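You operate a simulated robot arm through the tools that you are given. There is no shell and no other tool.

The job below is to be done with a simulated robot arm. You get a single attempt, and the scene is never put back.

Task
At clamp three, swap box section one for two and reset the force by the chart.
Fine: one goes on ledge two; two home and clamped.

Only the result counts: the job must be done as asked and must still hold three seconds after the hand-in. Knocking over, shifting, dropping, spilling or breaking anything else fails it.

Robot
A 6-joint arm with a two-finger gripper, fixed in place. Base frame: the origin is on the floor under the middle of its stand, x ahead of it, y to its left, z up. Lengths are in cm, angles in rad, forces in N, time in s.
It reaches about 157.2 cm from its shoulder. Its first joint turns from -2.897 to 2.897 rad. Payload 2.45 kg.
The TCP is the grasp point between the finger pads, 2 cm short of the fingertips. In the tool frame z runs along the fingers and y along their closing line. The gripper opens to 14 cm; its body begins 16.8 cm behind the TCP.
Orientation is that of the tool frame in the base frame, as a unit quaternion [w, x, y, z]. With the fingers straight down and closing along the base's y, the tool's x points along the base's -x, its y along +y and its z along -z.

Tools
- The arm moves only by the tool nudge_tool. Its argument "increments" is a list that holds one entry, the list of rows, each a list of 7 numbers: the shift along the base's x, y, z in cm, then the turn, a rotation vector about the base's x, y, z in degrees, then the opening, from 0 (shut) to 1 (fully open). In form: [[[x, y, z, ax, ay, az, jaw], ...]]. A call has 1 to 20 rows; each row shifts and turns the commanded pose from where the row before left it. A row lasts 0.2 s, in which the tool goes at most 5 cm and 0.15 rad; a call with a longer step from one row to the next is refused whole, and so is a gripper value outside its range. Where a pose cannot be reached the arm comes as near as it can. A force on the tool above 40 N (or 10 N above the force at the start of the call, whichever is more), or a blocked arm, ends the call early, and 0.2 s more pass. The fingers move at their own pace (about 4.5 cm/s each) and stop on an object; they squeeze with about 29 N. The grip force told is the motor's: it shows also when the fingers shut on nothing. Time passes only in rows, and 0.2 s behind the last, so rows that do not move let the fingers close. The reply holds the time, the measured pose of the TCP, the force on the tool along the base axes, the opening and the grip force, in the units named above and with some noise, with the torque about the TCP (base axes, N m) and any sound that the robot's microphone picked up.
- Cameras (640 x 400 px; columns grow to the right, rows downward): "scene" is fixed at [40.94, 64.5, 136.28]; the picture's right is [-0.58, -0.81, 0.00], its down [-0.49, 0.35, -0.80] and it looks along [0.65, -0.46, -0.61] (base axes); focal length 362 px, centre (320, 200). "wrist" rides on the gripper at [7.8, 1.1, -20.9] in the tool frame; the picture's right is [-0.14, 0.99, 0.00], its down [-0.92, -0.13, -0.37] and it looks along [-0.37, -0.05, 0.93] (tool axes); focal length 280 px, centre (320, 200). There is no depth. A picture from a camera that has moved, and an enlarged one, comes with that camera's place and axes in the base frame and with its lens. The place of the scene camera against the robot may be out by one fixed shift of up to 1.2 cm in any direction.
- grab_frame(camera): a new picture of that camera. The clock stands still meanwhile.
- inspect(camera, box): a new picture of the part [left, top, right, bottom] of that camera's present view, enlarged. The clock stands still meanwhile.
- job_done(): hands the job in; it is judged then, once.

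Places have to be worked out from the pictures, the camera data and where the tool is seen. Open the gripper and draw the arm clear of the work before you hand the job in, unless the task says otherwise.

The tools are called after ">>>" as name(argument=value, ...) on one line, values as JSON. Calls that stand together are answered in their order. nudge_tool: Moves the arm, as the interface text tells. Its arguments: {"type":"object","properties":{"increments":{"type":"array"}},"required":["increments"]} The other tools are called the same way: grab_frame (camera) takes a picture; inspect (camera, box) takes an enlarged picture of a part of a camera's view; job_done () hands the job in.

At the start:

```text
t: 0.0
position: [76.62, 0.82, 108.28]
orientation: [0.0, 0.0, 1.0, 0.0]
contact_force: [-0.7, 0.7, 0.4]
ft_torque: [-0.03, -0.02, 0.0]
width: 14.0
grip_force: 0.1
```

scene: 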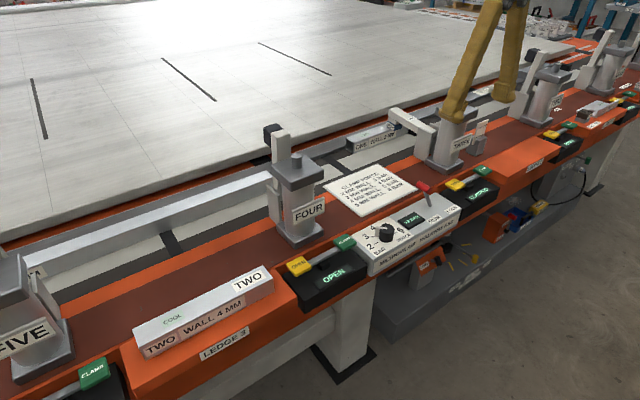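
wrist: 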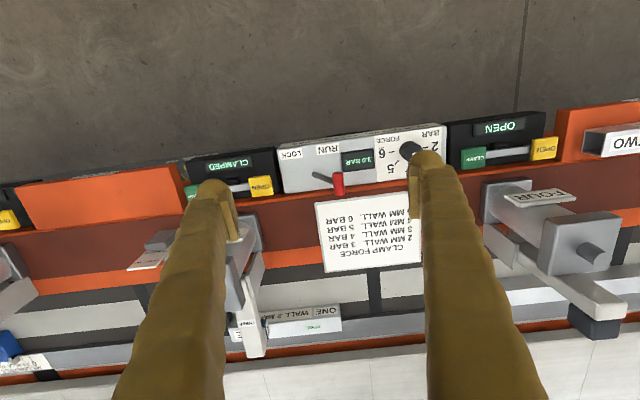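

The first pictures show a row of clamps with levers, a control box with a lock/run lever and force dial, and a chart. I'll look closer at each of them before moving.

>>> inspect(camera="scene", box=[320, 160, 480, 280])

>>> inspect(camera="scene", box=[340, 80, 500, 180])

>>> inspect(camera="scene", box=[100, 220, 320, 360])

>>> inspect(camera="scene", box=[480, 60, 640, 180])

>>> inspect(camera="wrist", box=[180, 110, 460, 290])

>>> inspect(camera="wrist", box=[200, 200, 380, 370])

```text
3.33 times, centred on (400, 220) of scene
camera zoom: at [40.94, 64.5, 136.28], right [-0.58, -0.81, 0.0], down [-0.49, 0.35, -0.8], along [0.65, -0.46, -0.61], focal length 1207 px, centre (53, 133)
```

zoom: 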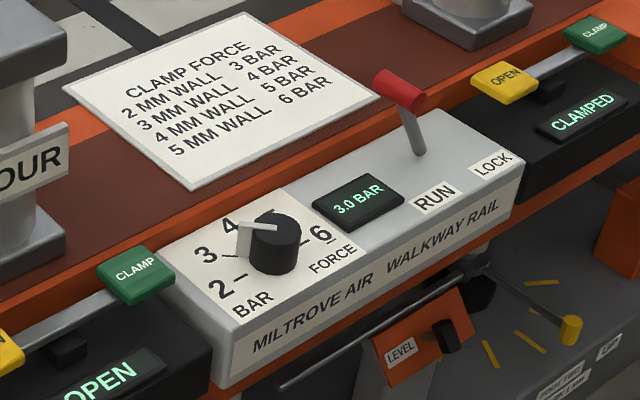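

```text
4.00 times, centred on (420, 130) of scene
camera zoom: at [40.94, 64.5, 136.28], right [-0.58, -0.81, 0.0], down [-0.49, 0.35, -0.8], along [0.65, -0.46, -0.61], focal length 1449 px, centre (-80, 480)
```

zoom: 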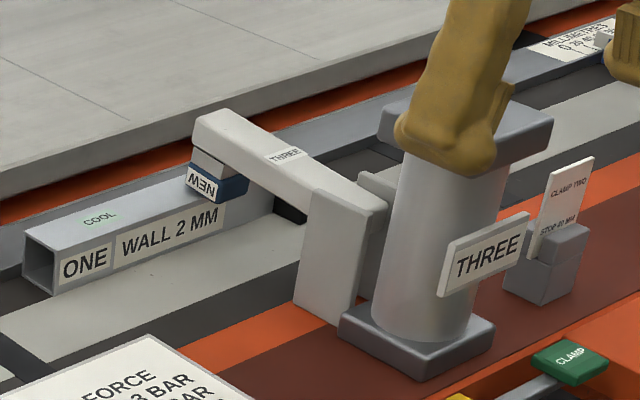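

```text
2.86 times, centred on (210, 290) of scene
camera zoom: at [40.94, 64.5, 136.28], right [-0.58, -0.81, 0.0], down [-0.49, 0.35, -0.8], along [0.65, -0.46, -0.61], focal length 1035 px, centre (634, -57)
```

zoom: 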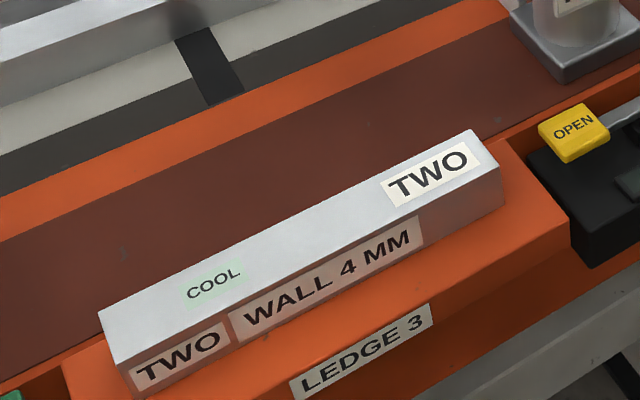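

```text
3.33 times, centred on (560, 120) of scene
camera zoom: at [40.94, 64.5, 136.28], right [-0.58, -0.81, 0.0], down [-0.49, 0.35, -0.8], along [0.65, -0.46, -0.61], focal length 1207 px, centre (-480, 467)
```

zoom: 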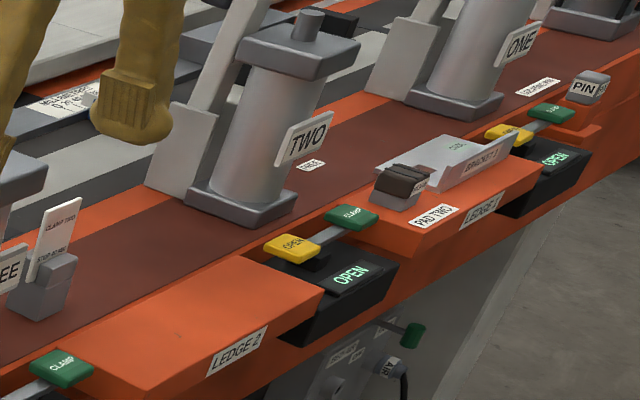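

```text
2.22 times, centred on (320, 200) of wrist
camera zoom: at [68.83, 1.97, 129.15], right [0.14, 0.99, 0.0], down [0.92, -0.13, 0.37], along [0.37, -0.05, -0.93], focal length 623 px, centre (320, 200)
```

zoom: 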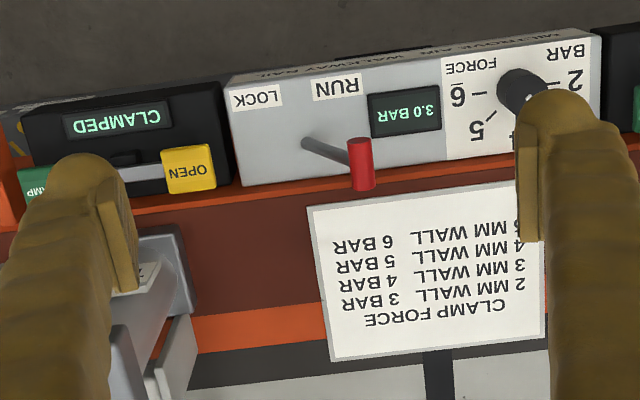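

```text
2.35 times, centred on (290, 285) of wrist
camera zoom: at [68.83, 1.97, 129.15], right [0.14, 0.99, 0.0], down [0.92, -0.13, 0.37], along [0.37, -0.05, -0.93], focal length 660 px, centre (391, 0)
```

zoom: 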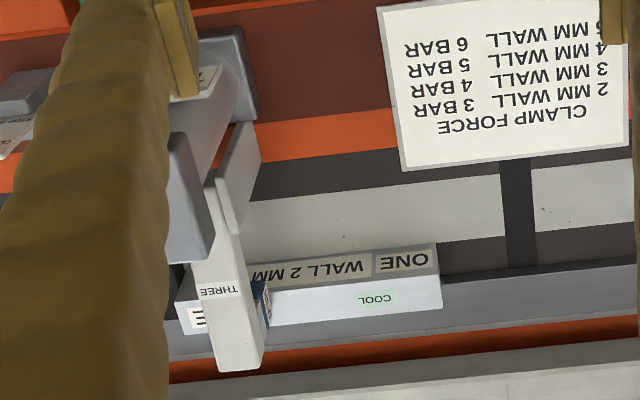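

Section two is marked 4 mm wall, so the chart gives 5 bar; the display now reads 3.0 bar. I'll look closer at the clamp three control, ledge two, the notes and the back of the rail.

>>> inspect(camera="scene", box=[400, 170, 520, 245])

>>> inspect(camera="scene", box=[240, 110, 360, 260])

>>> inspect(camera="scene", box=[380, 60, 540, 160])

>>> inspect(camera="scene", box=[520, 0, 640, 80])

>>> inspect(camera="scene", box=[0, 220, 140, 400])

>>> inspect(camera="scene", box=[380, 220, 560, 330])

>>> inspect(camera="wrist", box=[0, 180, 200, 400])

>>> inspect(camera="wrist", box=[440, 90, 640, 340])

```text
5.33 times, centred on (460, 208) of scene
camera zoom: at [40.94, 64.5, 136.28], right [-0.58, -0.81, 0.0], down [-0.49, 0.35, -0.8], along [0.65, -0.46, -0.61], focal length 1931 px, centre (-427, 160)
```

zoom: 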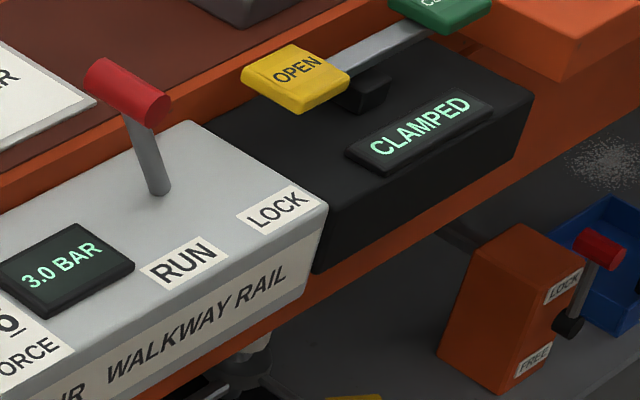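

```text
2.67 times, centred on (300, 185) of scene
camera zoom: at [40.94, 64.5, 136.28], right [-0.58, -0.81, 0.0], down [-0.49, 0.35, -0.8], along [0.65, -0.46, -0.61], focal length 966 px, centre (373, 240)
```

zoom: 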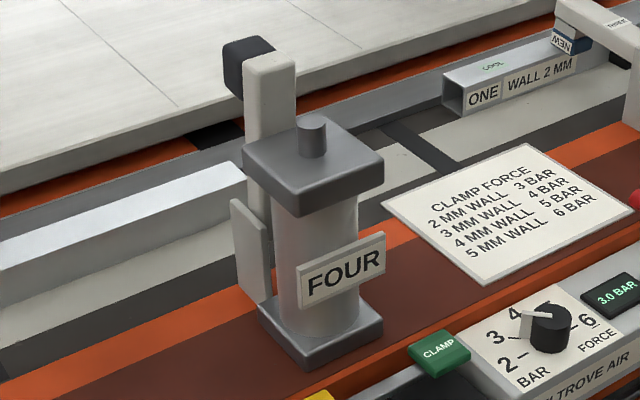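

```text
4.00 times, centred on (460, 110) of scene
camera zoom: at [40.94, 64.5, 136.28], right [-0.58, -0.81, 0.0], down [-0.49, 0.35, -0.8], along [0.65, -0.46, -0.61], focal length 1449 px, centre (-240, 560)
```

zoom: 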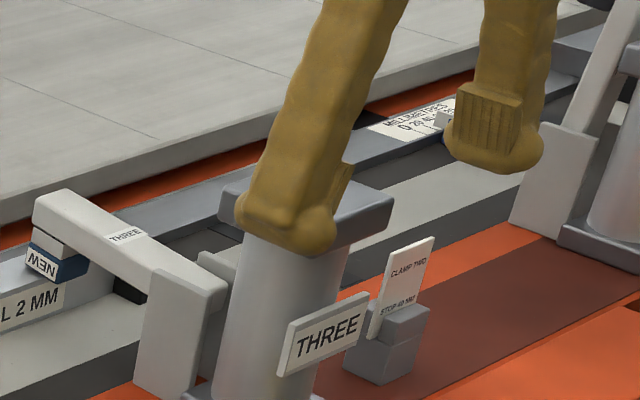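

```text
5.00 times, centred on (580, 40) of scene
camera zoom: at [40.94, 64.5, 136.28], right [-0.58, -0.81, 0.0], down [-0.49, 0.35, -0.8], along [0.65, -0.46, -0.61], focal length 1811 px, centre (-980, 1000)
```

zoom: 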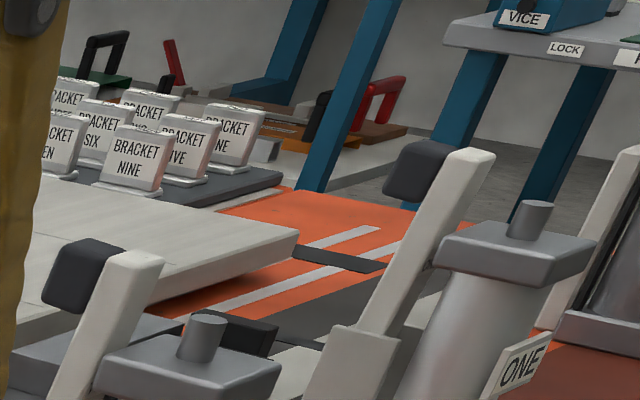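

```text
2.22 times, centred on (70, 310) of scene
camera zoom: at [40.94, 64.5, 136.28], right [-0.58, -0.81, 0.0], down [-0.49, 0.35, -0.8], along [0.65, -0.46, -0.61], focal length 805 px, centre (876, -44)
```

zoom: 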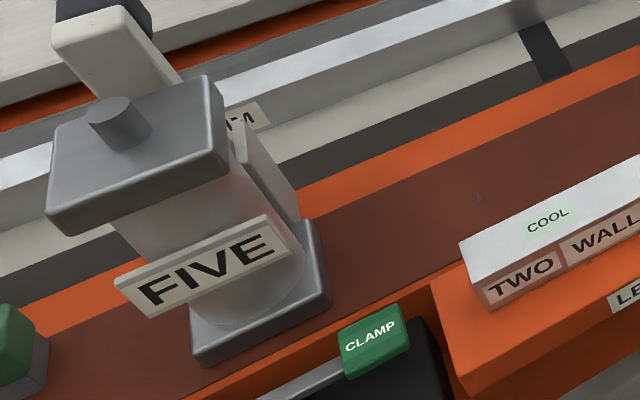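

```text
3.56 times, centred on (470, 275) of scene
camera zoom: at [40.94, 64.5, 136.28], right [-0.58, -0.81, 0.0], down [-0.49, 0.35, -0.8], along [0.65, -0.46, -0.61], focal length 1288 px, centre (-213, -67)
```

zoom: 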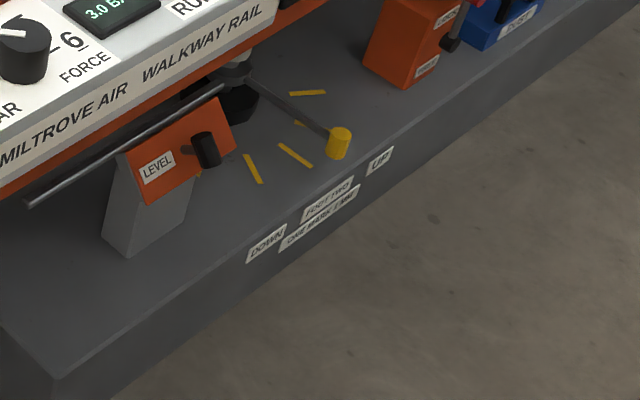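

```text
1.82 times, centred on (100, 290) of wrist
camera zoom: at [68.83, 1.97, 129.15], right [0.14, 0.99, 0.0], down [0.92, -0.13, 0.37], along [0.37, -0.05, -0.93], focal length 510 px, centre (720, 36)
```

zoom: 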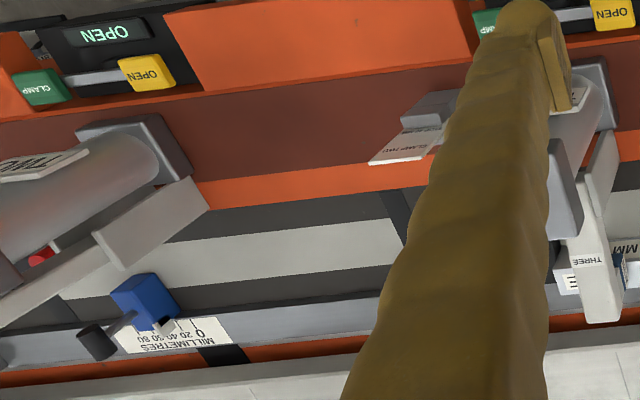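

```text
1.60 times, centred on (540, 215) of wrist
camera zoom: at [68.83, 1.97, 129.15], right [0.14, 0.99, 0.0], down [0.92, -0.13, 0.37], along [0.37, -0.05, -0.93], focal length 449 px, centre (-32, 176)
```

zoom: 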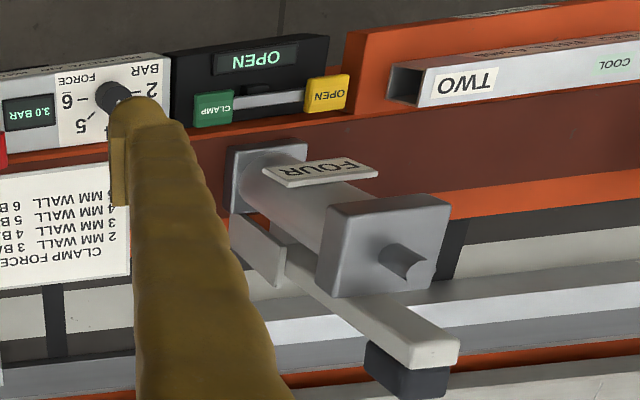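

By my reckoning section one lies at about x 114–119, y −24..0, with its top near z 83. Section two is on ledge three, and the lever leans to RUN. I'll move the wrist camera over clamp three at a safe height for a clearer look.

>>> nudge_tool(increments=[[[4, -2.5, 1, 0, 0, 0, 1], [4, -2.5, 1, 0, 0, 0, 1], [4, -2.5, 1, 0, 0, 0, 1], [4, -2.5, 1, 0, 0, 0, 1], [4, -2, 0, 0, 0, 0, 1]]])

>>> grab_frame(camera="wrist")

>>> grab_frame(camera="scene")

```text
t: 1.2
position: [96.74, -11.13, 112.51]
orientation: [0.001, -0.001, 1.0, 0.0]
contact_force: [0.1, -0.4, 0.9]
ft_torque: [0.0, -0.04, 0.0]
width: 14.04
grip_force: 0.0
```

```text
taken
camera wrist: at [88.79, -10.09, 133.37], right [0.14, 0.99, 0.0], down [0.92, -0.13, 0.37], along [0.37, -0.05, -0.93], focal length 280 px, centre (320, 200)
```

wrist: 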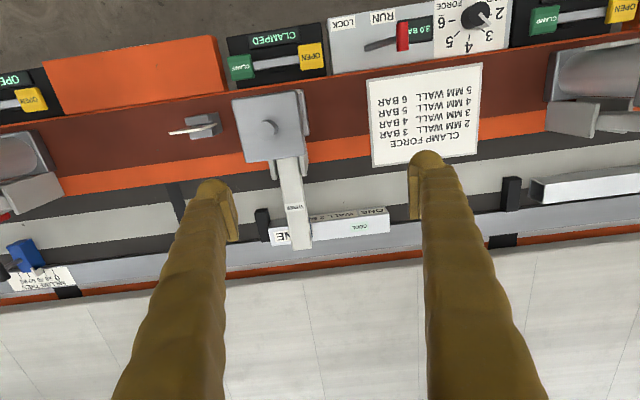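

```text
taken
```

scene: 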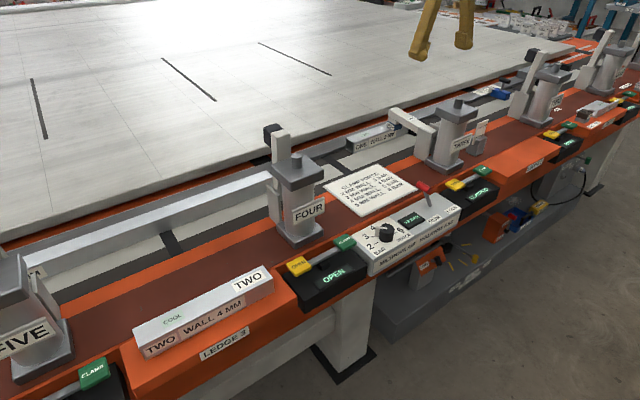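

>>> inspect(camera="wrist", box=[220, 80, 430, 280])

>>> inspect(camera="wrist", box=[310, 0, 520, 130])

>>> inspect(camera="wrist", box=[470, 130, 640, 270])

>>> inspect(camera="wrist", box=[0, 30, 240, 190])

>>> inspect(camera="scene", box=[330, 80, 500, 180])

```text
2.00 times, centred on (325, 180) of wrist
camera zoom: at [88.79, -10.09, 133.37], right [0.14, 0.99, 0.0], down [0.92, -0.13, 0.37], along [0.37, -0.05, -0.93], focal length 561 px, centre (310, 240)
```

zoom: 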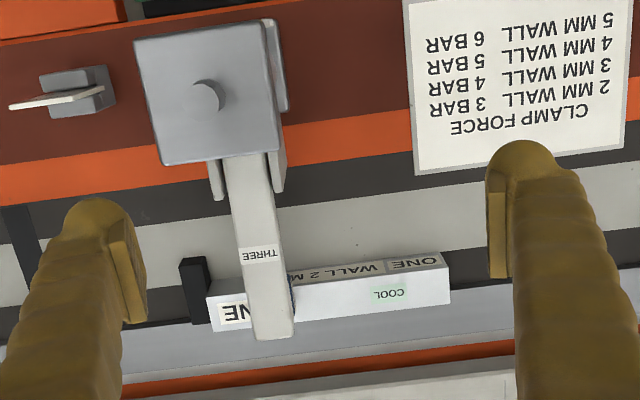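

```text
3.05 times, centred on (415, 65) of wrist
camera zoom: at [88.79, -10.09, 133.37], right [0.14, 0.99, 0.0], down [0.92, -0.13, 0.37], along [0.37, -0.05, -0.93], focal length 854 px, centre (30, 611)
```

zoom: 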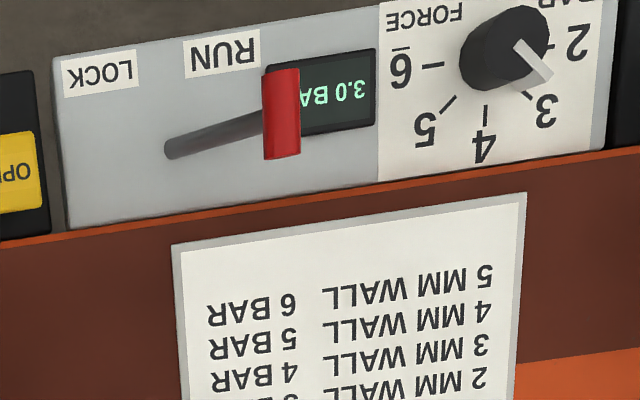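

```text
2.86 times, centred on (555, 200) of wrist
camera zoom: at [88.79, -10.09, 133.37], right [0.14, 0.99, 0.0], down [0.92, -0.13, 0.37], along [0.37, -0.05, -0.93], focal length 801 px, centre (-351, 200)
```

zoom: 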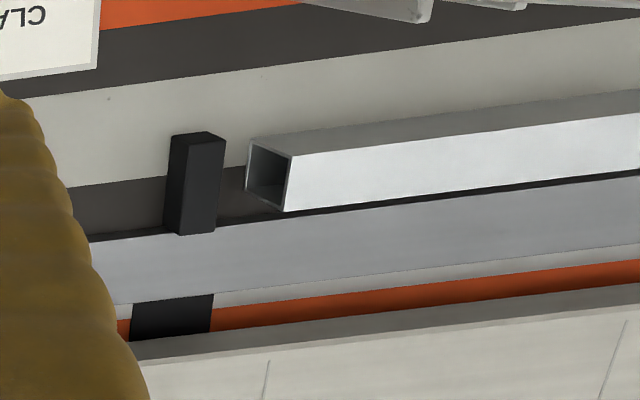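

```text
2.50 times, centred on (120, 110) of wrist
camera zoom: at [88.79, -10.09, 133.37], right [0.14, 0.99, 0.0], down [0.92, -0.13, 0.37], along [0.37, -0.05, -0.93], focal length 701 px, centre (820, 425)
```

zoom: 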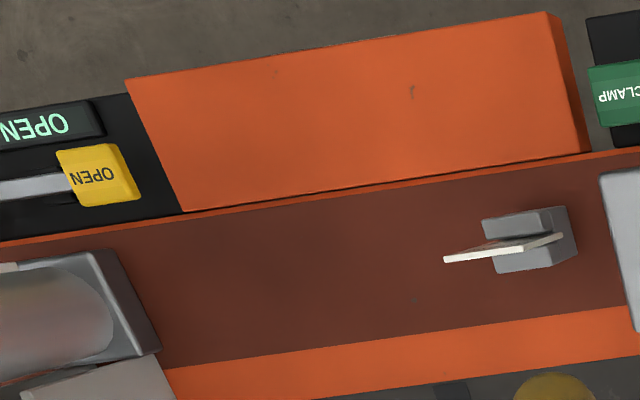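

```text
3.76 times, centred on (415, 130) of scene
camera zoom: at [40.94, 64.5, 136.28], right [-0.58, -0.81, 0.0], down [-0.49, 0.35, -0.8], along [0.65, -0.46, -0.61], focal length 1363 px, centre (-38, 464)
```

zoom: 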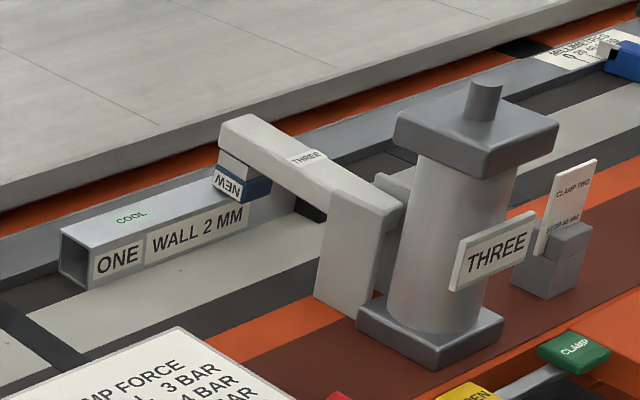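

Section one's −y end sits against a black end stop, with its back near the silver rear fence; that is the home position. The dial runs 2 to 6 in 45° steps, clockwise from above. I'll look closer at the section's end and the fence to see how it can be gripped.

>>> inspect(camera="scene", box=[340, 115, 400, 155])

>>> inspect(camera="wrist", box=[240, 190, 400, 270])

>>> inspect(camera="wrist", box=[215, 20, 345, 100])

>>> inspect(camera="scene", box=[440, 160, 500, 205])

>>> inspect(camera="scene", box=[280, 230, 370, 300])

```text
10.00 times, centred on (370, 135) of scene
camera zoom: at [40.94, 64.5, 136.28], right [-0.58, -0.81, 0.0], down [-0.49, 0.35, -0.8], along [0.65, -0.46, -0.61], focal length 3621 px, centre (-180, 850)
```

zoom: 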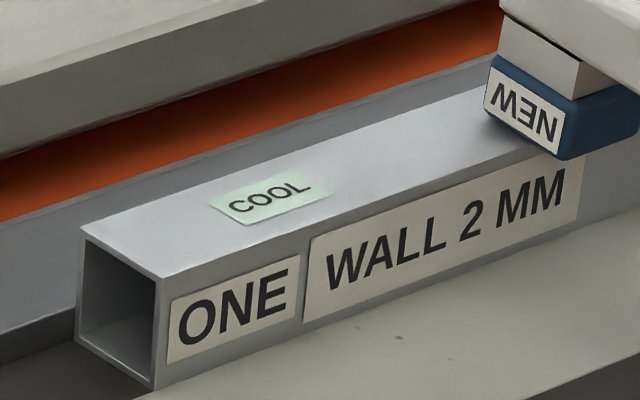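

```text
4.00 times, centred on (320, 230) of wrist
camera zoom: at [88.79, -10.09, 133.37], right [0.14, 0.99, 0.0], down [0.92, -0.13, 0.37], along [0.37, -0.05, -0.93], focal length 1122 px, centre (320, 80)
```

zoom: 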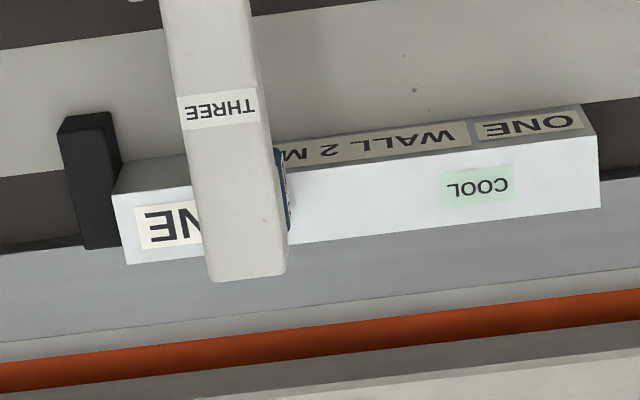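

```text
4.92 times, centred on (280, 60) of wrist
camera zoom: at [88.79, -10.09, 133.37], right [0.14, 0.99, 0.0], down [0.92, -0.13, 0.37], along [0.37, -0.05, -0.93], focal length 1380 px, centre (517, 889)
```

zoom: 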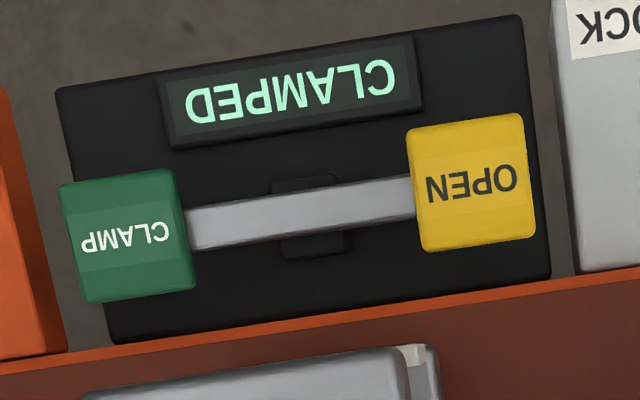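

```text
8.89 times, centred on (470, 182) of scene
camera zoom: at [40.94, 64.5, 136.28], right [-0.58, -0.81, 0.0], down [-0.49, 0.35, -0.8], along [0.65, -0.46, -0.61], focal length 3219 px, centre (-1013, 356)
```

zoom: 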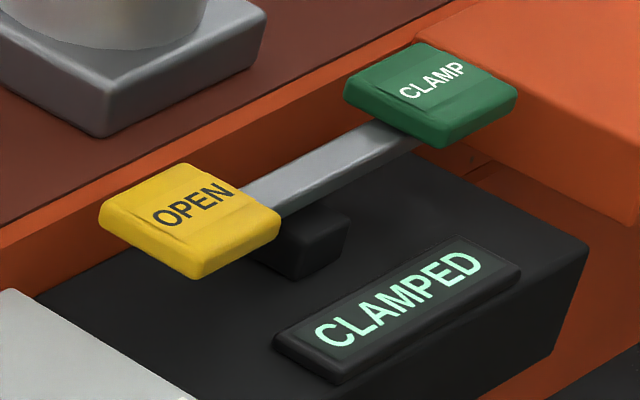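

```text
5.71 times, centred on (325, 265) of scene
camera zoom: at [40.94, 64.5, 136.28], right [-0.58, -0.81, 0.0], down [-0.49, 0.35, -0.8], along [0.65, -0.46, -0.61], focal length 2069 px, centre (291, -171)
```

zoom: 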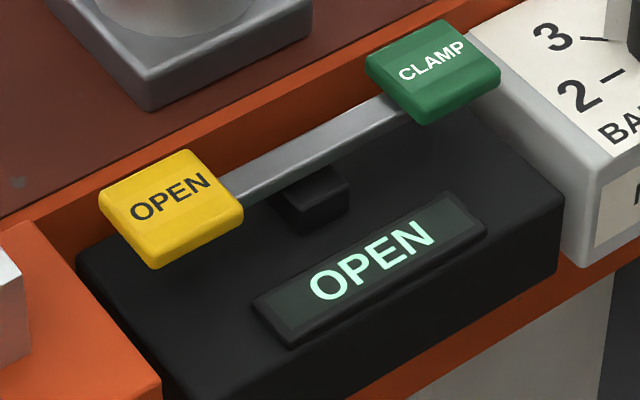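

The rocker's OPEN pad is at about (84, −11, ~81). I'll shut the fingers, tilt the body back toward the robot, and come in above that pad.

>>> nudge_tool(increments=[[[-2.8, 0, -1, 0, -5, 0, 0], [-2.8, 0, -1, 0, -5, 0, 0], [-2.8, 0, -1, 0, -5, 0, 0], [-2.8, 0, -1, 0, -5, 0, 0], [-2.8, 0, -1, 0, -5, 0, 0], [0, -0.2, -4, 0, 0, 0, 0], [0, 0, -4, 0, 0, 0, 0], [0, 0, -4, 0, 0, 0, 0], [0, 0, -4, 0, 0, 0, 0]]])

>>> grab_frame(camera="wrist")

>>> grab_frame(camera="scene")

```text
t: 3.2
position: [82.47, -11.33, 91.4]
orientation: [0.217, 0.0, 0.976, 0.001]
contact_force: [0.4, -0.9, -0.2]
ft_torque: [0.0, 0.02, 0.01]
width: 0.01
grip_force: 29.0
```

```text
taken
camera wrist: at [66.65, -10.19, 107.0], right [0.12, 0.99, 0.06], down [0.68, -0.13, 0.72], along [0.72, -0.05, -0.69], focal length 280 px, centre (320, 200)
```

wrist: 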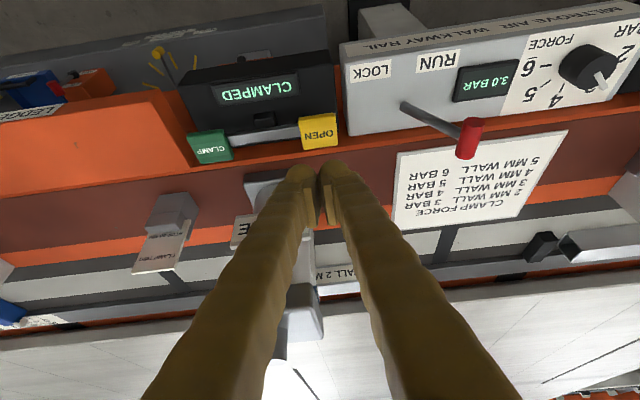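

```text
taken
```

scene: 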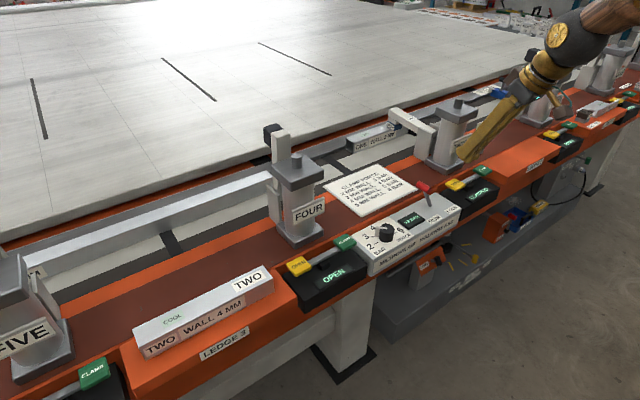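

The tip is about 9–10 cm above the OPEN pad, whose top I now put near z 80. I'll go down in small steps and watch for force or sound.

>>> nudge_tool(increments=[[[0.3, 0.2, -2, 0, 0, 0, 0], [0, 0, -2, 0, 0, 0, 0], [0, 0, -2, 0, 0, 0, 0], [0, 0, -1.5, 0, 0, 0, 0], [0, 0, -0.5, 0, 0, 0, 0], [0, 0, -0.5, 0, 0, 0, 0]]])

>>> inspect(camera="scene", box=[400, 110, 560, 220])

```text
t: 4.6
position: [82.87, -11.27, 82.71]
orientation: [0.217, -0.001, 0.976, 0.001]
contact_force: [-0.1, 2.5, 2.6]
ft_torque: [0.03, -0.01, -0.01]
width: 0.01
grip_force: 28.8
```

```text
3.64 times, centred on (480, 165) of scene
camera zoom: at [40.94, 64.5, 136.28], right [-0.58, -0.81, 0.0], down [-0.49, 0.35, -0.8], along [0.65, -0.46, -0.61], focal length 1317 px, centre (-262, 327)
```

zoom: 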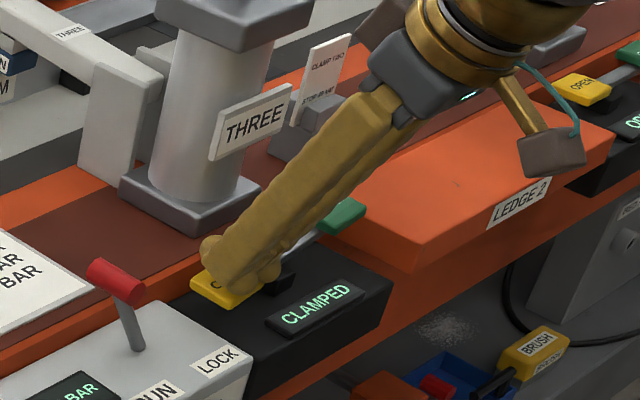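

The fingertips have just touched the yellow pad (about 2.6 N). I'll press down gradually.

>>> nudge_tool(increments=[[[0, 0, -0.4, 0, 0, 0, 0], [0, 0, -0.4, 0, 0, 0, 0], [0, 0, -0.4, 0, 0, 0, 0]]])

>>> inspect(camera="scene", box=[360, 60, 560, 220])

```text
t: 5.4
position: [83.11, -11.21, 82.03]
orientation: [0.217, 0.0, 0.976, -0.001]
contact_force: [-6.9, 5.5, 15.3]
ft_torque: [-0.04, 0.23, -0.1]
width: 0.0
grip_force: 28.6
stopped in row 3: the force on the tool passed its limit at 51 N (the readings are from after the stop); the commanded pose is now the measured one
```

```text
2.50 times, centred on (460, 140) of scene
camera zoom: at [40.94, 64.5, 136.28], right [-0.58, -0.81, 0.0], down [-0.49, 0.35, -0.8], along [0.65, -0.46, -0.61], focal length 905 px, centre (-30, 350)
```

zoom: 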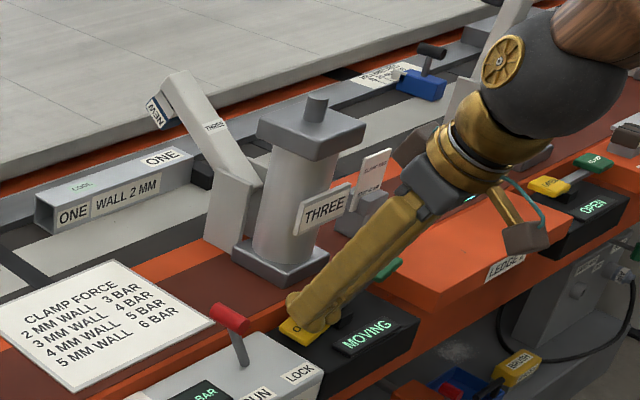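

The display reads MOVING and the clamp arm is swinging up, so the press worked. I'll back off upward and check.

>>> nudge_tool(increments=[[[0, 0, 1, 0, 0, 0, 0], [-1, 0, 3, 0, 0, 0, 0], [-1, 0, 4, 0, 0, 0, 0], [-1, 0, 4, 0, 0, 0, 0], [0, 0, 4, 0, 0, 0, 0], [0, 0, 4, 0, 0, 0, 0], [0, 0, 4, 0, 0, 0, 0]]])

>>> inspect(camera="scene", box=[360, 60, 560, 220])

>>> grab_frame(camera="wrist")

```text
t: 7.0
position: [79.88, -11.29, 106.04]
orientation: [0.218, 0.001, 0.976, 0.0]
contact_force: [-0.4, 0.0, -0.8]
ft_torque: [-0.03, 0.02, -0.02]
width: 0.0
grip_force: 29.1
```

```text
2.50 times, centred on (460, 140) of scene
camera zoom: at [40.94, 64.5, 136.28], right [-0.58, -0.81, 0.0], down [-0.49, 0.35, -0.8], along [0.65, -0.46, -0.61], focal length 905 px, centre (-30, 350)
```

zoom: 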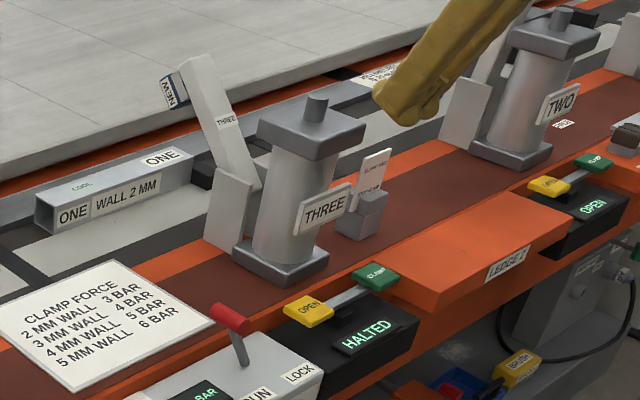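

```text
taken
camera wrist: at [63.98, -10.18, 121.71], right [0.12, 0.99, 0.06], down [0.68, -0.13, 0.73], along [0.73, -0.05, -0.69], focal length 280 px, centre (320, 200)
```

wrist: 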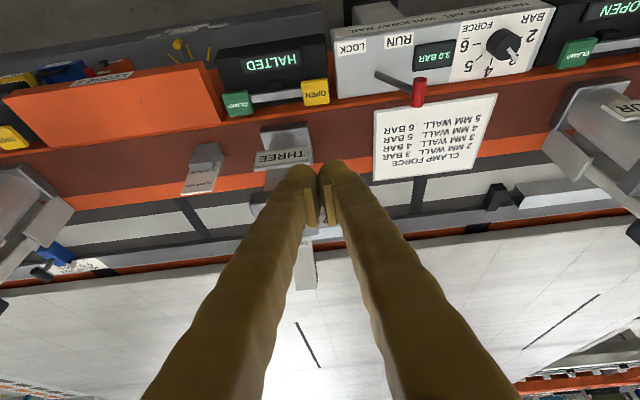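

The display reads HALTED with the arm part-way up, so the pad has to be held down. I'll press again and keep holding it at the actuation depth.

>>> nudge_tool(increments=[[[0, 0, -4, 0, 0, 0, 0], [0, 0, -4, 0, 0, 0, 0], [1, 0, -4, 0, 0, 0, 0], [1, 0, -4, 0, 0, 0, 0], [1, 0, -4, 0, 0, 0, 0], [0, 0, -2.5, 0, 0, 0, 0], [0, 0, -0.6, 0, 0, 0, 0], [0, 0, -0.4, 0, 0, 0, 0], [0, 0, -0.3, 0, 0, 0, 0], [0, 0, -0.2, 0, 0, 0, 0], [0, 0, 0, 0, 0, 0, 0], [0, 0, 0, 0, 0, 0, 0], [0, 0, 0, 0, 0, 0, 0]]])

>>> inspect(camera="scene", box=[360, 60, 560, 220])

```text
t: 9.8
position: [83.05, -11.36, 82.08]
orientation: [0.219, -0.001, 0.976, 0.0]
contact_force: [-9.0, 0.0, 34.6]
ft_torque: [-0.47, 0.39, -0.14]
width: 0.01
grip_force: 29.0
```

```text
2.50 times, centred on (460, 140) of scene
camera zoom: at [40.94, 64.5, 136.28], right [-0.58, -0.81, 0.0], down [-0.49, 0.35, -0.8], along [0.65, -0.46, -0.61], focal length 905 px, centre (-30, 350)
```

zoom: 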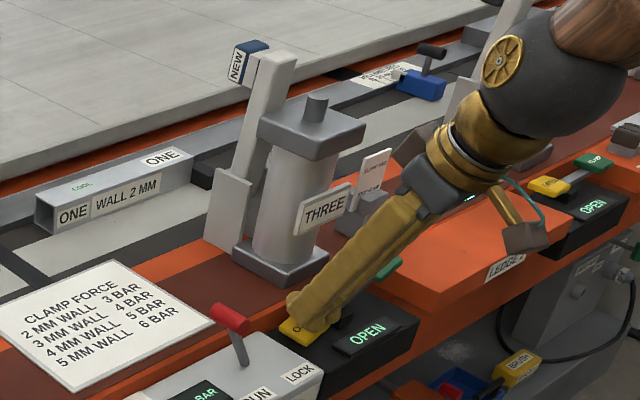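

Clamp three's display now reads OPEN and its arm is upright. Next I'll lift off, bring the tool vertical and look at the force dial from above.

>>> nudge_tool(increments=[[[0, 0, 1, 0, 0, 0, 0], [-0.5, 0, 4, 0, 0, 0, 0], [-0.5, 0, 4, 0, 0, 0, 0], [0, 0, 4, 0, 0, 0, 0], [0, 0, 4, 0, 0, 0, 0.3], [0, 4.5, 0, 0, 5, 0, 0.6], [0, 4.5, 0, 0, 5, 0, 0.6], [0, 4.5, 0, 0, 5, 0, 0.6], [0, 4.5, 0, 0, 5, 0, 0.6], [0, 4.5, 0, 0, 5, 0, 0.6]]])

>>> grab_frame(camera="wrist")

>>> inspect(camera="scene", box=[340, 140, 540, 270])

```text
t: 12.0
position: [81.8, 11.36, 98.96]
orientation: [0.001, 0.0, 1.0, -0.001]
contact_force: [-0.3, -0.8, -0.5]
ft_torque: [-0.02, 0.01, -0.02]
width: 8.41
grip_force: 0.0
```

```text
taken
camera wrist: at [74.02, 12.45, 119.8], right [0.14, 0.99, 0.0], down [0.92, -0.13, 0.37], along [0.37, -0.05, -0.93], focal length 280 px, centre (320, 200)
```

wrist: 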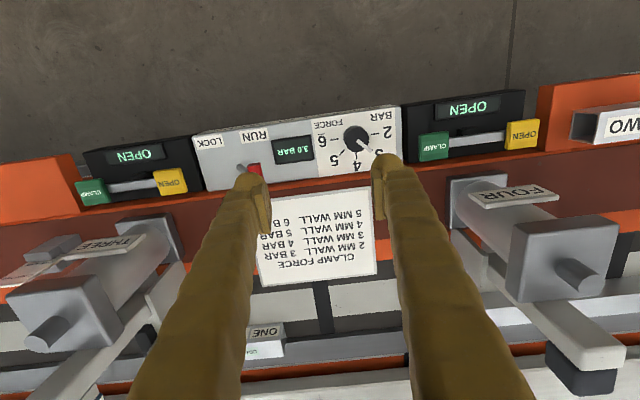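

```text
3.08 times, centred on (440, 205) of scene
camera zoom: at [40.94, 64.5, 136.28], right [-0.58, -0.81, 0.0], down [-0.49, 0.35, -0.8], along [0.65, -0.46, -0.61], focal length 1114 px, centre (-49, 185)
```

zoom: 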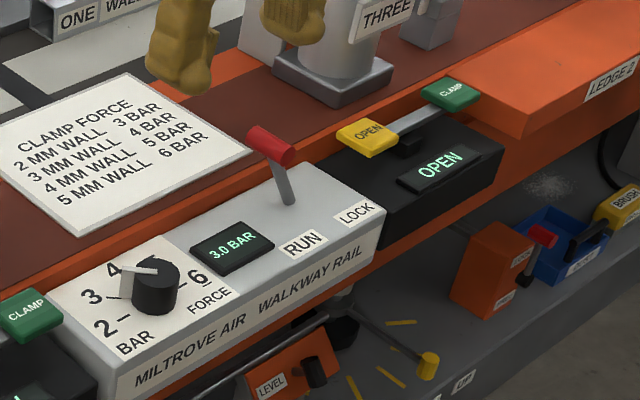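

>>> inspect(camera="wrist", box=[300, 100, 420, 180])

>>> inspect(camera="scene", box=[360, 200, 440, 260])

>>> inspect(camera="scene", box=[320, 90, 500, 190])

```text
5.00 times, centred on (360, 140) of wrist
camera zoom: at [74.02, 12.45, 119.8], right [0.14, 0.99, 0.0], down [0.92, -0.13, 0.37], along [0.37, -0.05, -0.93], focal length 1402 px, centre (120, 500)
```

zoom: 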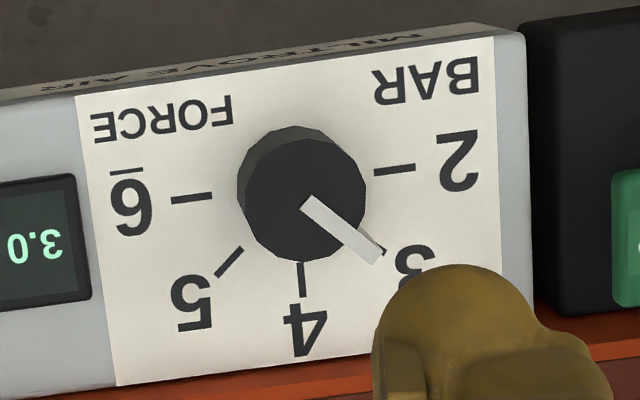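

```text
6.67 times, centred on (400, 230) of scene
camera zoom: at [40.94, 64.5, 136.28], right [-0.58, -0.81, 0.0], down [-0.49, 0.35, -0.8], along [0.65, -0.46, -0.61], focal length 2414 px, centre (-213, 0)
```

zoom: 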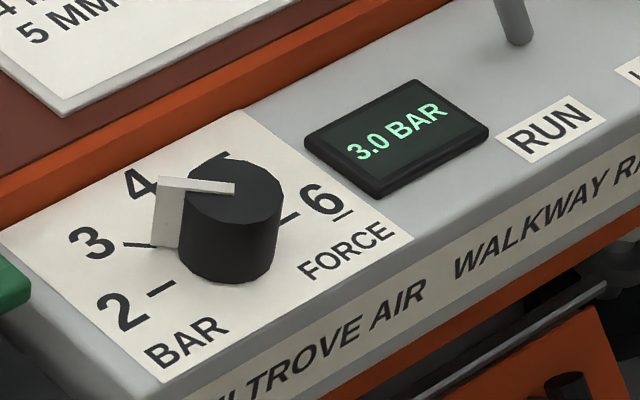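

```text
3.56 times, centred on (410, 140) of scene
camera zoom: at [40.94, 64.5, 136.28], right [-0.58, -0.81, 0.0], down [-0.49, 0.35, -0.8], along [0.65, -0.46, -0.61], focal length 1288 px, centre (0, 413)
```

zoom: 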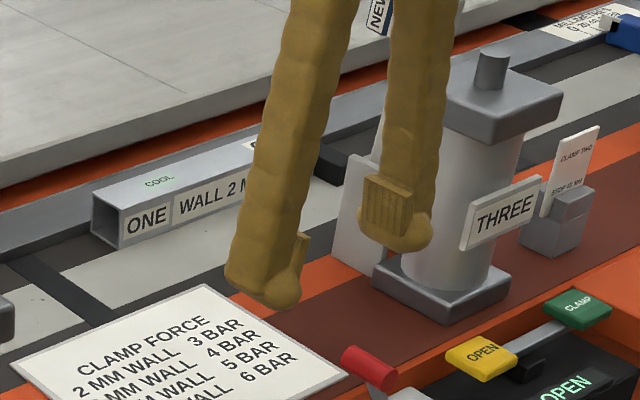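

The knob is a cylinder about 3.4 cm across at roughly (81.4, 16.7), top near z 79.7, with a fin pointing at 3. I'll turn the tool +45° so the pads close across the fin, come above it and check.

>>> nudge_tool(increments=[[[0, 1, -1.5, 0, 0, 7.5, 0.42], [0, 1, -1.5, 0, 0, 7.5, 0.42], [0, 1, -1.5, 0, 0, 7.5, 0.42], [0, 1, -1.5, 0, 0, 7.5, 0.42], [-0.2, 1, -1.5, 0, 0, 7.5, 0.42], [-0.2, 0.3, -1.5, 0, 0, 7.5, 0.42]]])

>>> grab_frame(camera="wrist")

>>> inspect(camera="scene", box=[340, 140, 460, 260])

```text
t: 13.4
position: [81.68, 16.61, 89.85]
orientation: [0.002, -0.384, 0.923, 0.001]
contact_force: [-0.7, 0.7, 0.0]
ft_torque: [-0.02, 0.02, -0.03]
width: 5.87
grip_force: 0.0
```

```text
taken
camera wrist: at [75.29, 11.84, 110.76], right [-0.61, 0.8, 0.0], down [0.74, 0.56, 0.37], along [0.3, 0.22, -0.93], focal length 280 px, centre (320, 200)
```

wrist: 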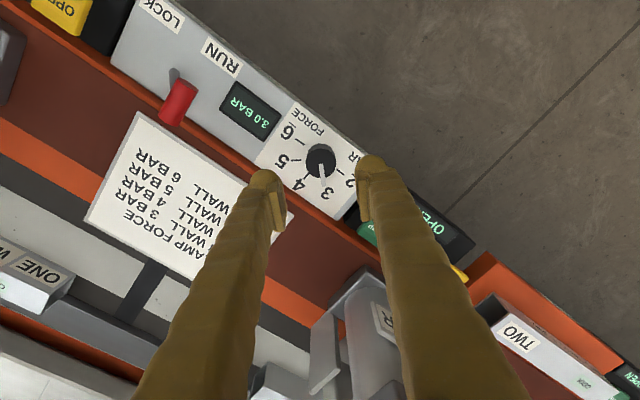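

```text
3.33 times, centred on (400, 200) of scene
camera zoom: at [40.94, 64.5, 136.28], right [-0.58, -0.81, 0.0], down [-0.49, 0.35, -0.8], along [0.65, -0.46, -0.61], focal length 1207 px, centre (53, 200)
```

zoom: 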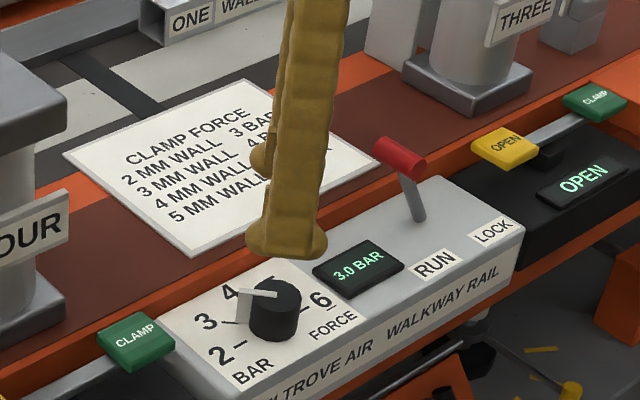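

>>> inspect(camera="wrist", box=[260, 110, 380, 220])

```text
3.64 times, centred on (320, 165) of wrist
camera zoom: at [75.29, 11.84, 110.76], right [-0.61, 0.8, 0.0], down [0.74, 0.56, 0.37], along [0.3, 0.22, -0.93], focal length 1020 px, centre (320, 327)
```

zoom: 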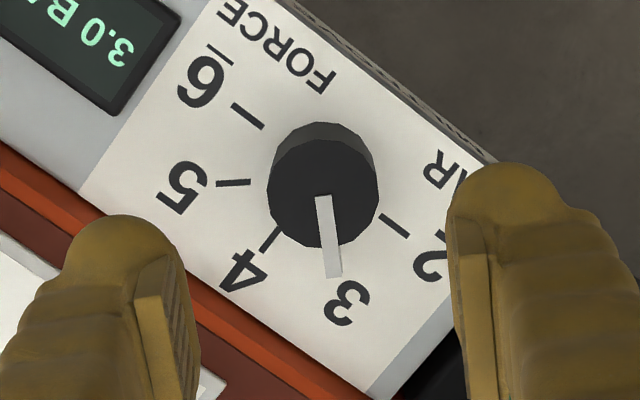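

The knob sits centred between the pads at about (81.6, 16.75). I'll lower the fingers around it, stopping just above the panel.

>>> nudge_tool(increments=[[[0, 0.1, -2, 0, 0, 0, 0.42], [0, 0, -2, 0, 0, 0, 0.42], [0, 0, -2, 0, 0, 0, 0.42], [0, 0, -1.5, 0, 0, 0, 0.42], [0, 0, -1, 0, 0, 0, 0.42], [0, 0, -0.5, 0, 0, 0, 0.42]]])

>>> grab_frame(camera="wrist")

>>> inspect(camera="scene", box=[360, 180, 440, 260])

```text
t: 14.8
position: [81.62, 16.8, 80.97]
orientation: [0.002, -0.383, 0.924, 0.0]
contact_force: [-0.2, 0.0, -0.1]
ft_torque: [0.03, 0.01, 0.0]
width: 5.88
grip_force: 0.1
```

```text
taken
camera wrist: at [75.29, 11.97, 101.82], right [-0.6, 0.8, 0.0], down [0.74, 0.56, 0.37], along [0.3, 0.22, -0.93], focal length 280 px, centre (320, 200)
```

wrist: 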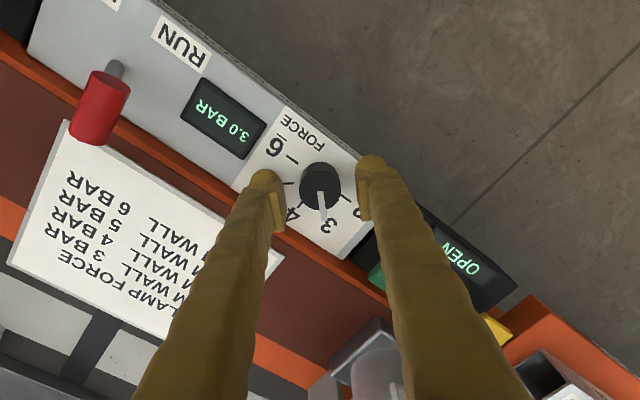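

```text
5.00 times, centred on (400, 220) of scene
camera zoom: at [40.94, 64.5, 136.28], right [-0.58, -0.81, 0.0], down [-0.49, 0.35, -0.8], along [0.65, -0.46, -0.61], focal length 1811 px, centre (-80, 100)
```

zoom: 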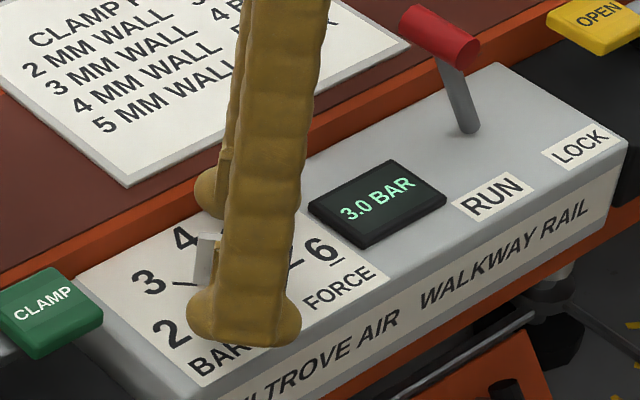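

>>> inspect(camera="wrist", box=[260, 130, 380, 240])

```text
3.64 times, centred on (320, 185) of wrist
camera zoom: at [75.29, 11.97, 101.82], right [-0.6, 0.8, 0.0], down [0.74, 0.56, 0.37], along [0.3, 0.22, -0.93], focal length 1020 px, centre (320, 254)
```

zoom: 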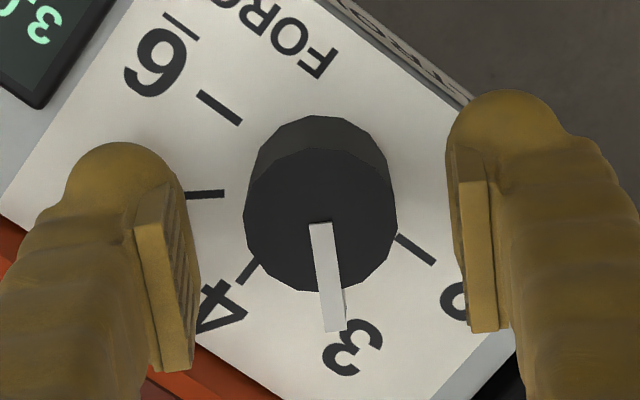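

The knob top works out at about z 81.0, centre (81.35, 16.57), so the tips already overlap it by 2 cm. I'll shift slightly to centre on its axis and close.

>>> nudge_tool(increments=[[[-0.2, -0.2, -0.2, 0, 0, 0, 0.42], [0, 0, 0, 0, 0, 0, 0.2], [0, 0, 0, 0, 0, 0, 0.1], [0, 0, 0, 0, 0, 0, 0.1], [0, 0, 0, 0, 0, 0, 0.1]]])

>>> inspect(camera="wrist", box=[240, 110, 400, 240])

```text
t: 16.0
position: [81.41, 16.54, 80.76]
orientation: [0.002, -0.383, 0.924, 0.001]
contact_force: [-3.5, 4.9, -0.2]
ft_torque: [0.09, 0.02, -0.02]
width: 3.27
grip_force: 45.2
```

```text
3.08 times, centred on (320, 175) of wrist
camera zoom: at [75.06, 11.81, 101.63], right [-0.6, 0.8, 0.0], down [0.74, 0.56, 0.37], along [0.3, 0.22, -0.93], focal length 863 px, centre (320, 277)
```

zoom: 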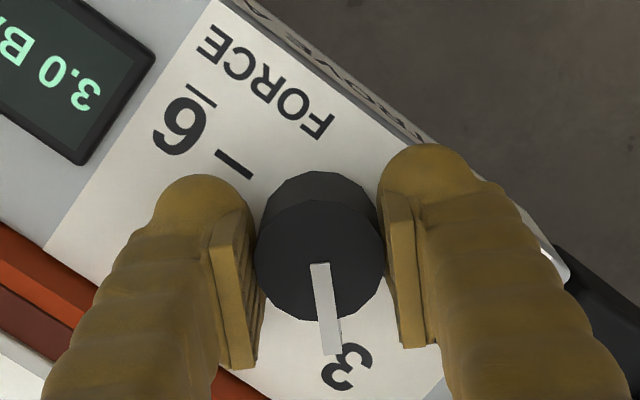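

The knob is gripped at 3.27 cm. I'll try a turn of −22.5° first and see whether the dial follows.

>>> nudge_tool(increments=[[[0, 0, 0, 0, 0, -5.625, 0.1], [0, 0, 0, 0, 0, -5.625, 0.1], [0, 0, 0, 0, 0, -5.625, 0.1], [0, 0, 0, 0, 0, -5.625, 0.1]]])

>>> grab_frame(camera="wrist")

>>> inspect(camera="scene", box=[360, 180, 440, 260])

```text
t: 17.0
position: [81.4, 16.5, 80.81]
orientation: [0.002, -0.195, 0.981, 0.001]
contact_force: [9.8, 7.7, -8.2]
ft_torque: [0.07, -0.16, -0.01]
width: 3.25
grip_force: 45.4
```

```text
taken
camera wrist: at [73.7, 14.58, 101.63], right [-0.25, 0.97, 0.0], down [0.9, 0.23, 0.37], along [0.36, 0.09, -0.93], focal length 280 px, centre (320, 200)
```

wrist: 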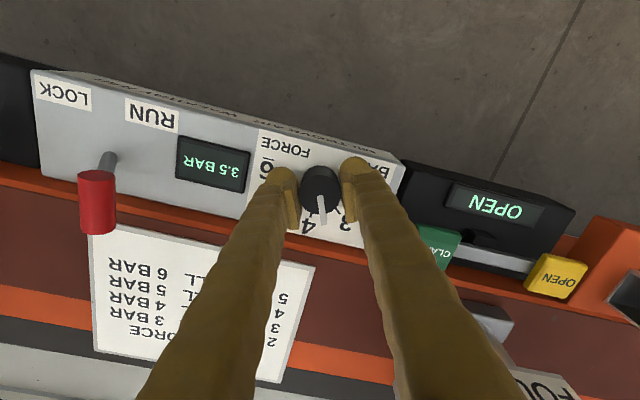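

```text
5.00 times, centred on (400, 220) of scene
camera zoom: at [40.94, 64.5, 136.28], right [-0.58, -0.81, 0.0], down [-0.49, 0.35, -0.8], along [0.65, -0.46, -0.61], focal length 1811 px, centre (-80, 100)
```

zoom: 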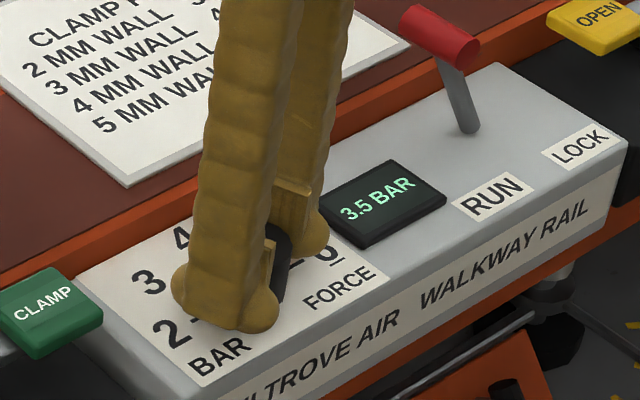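

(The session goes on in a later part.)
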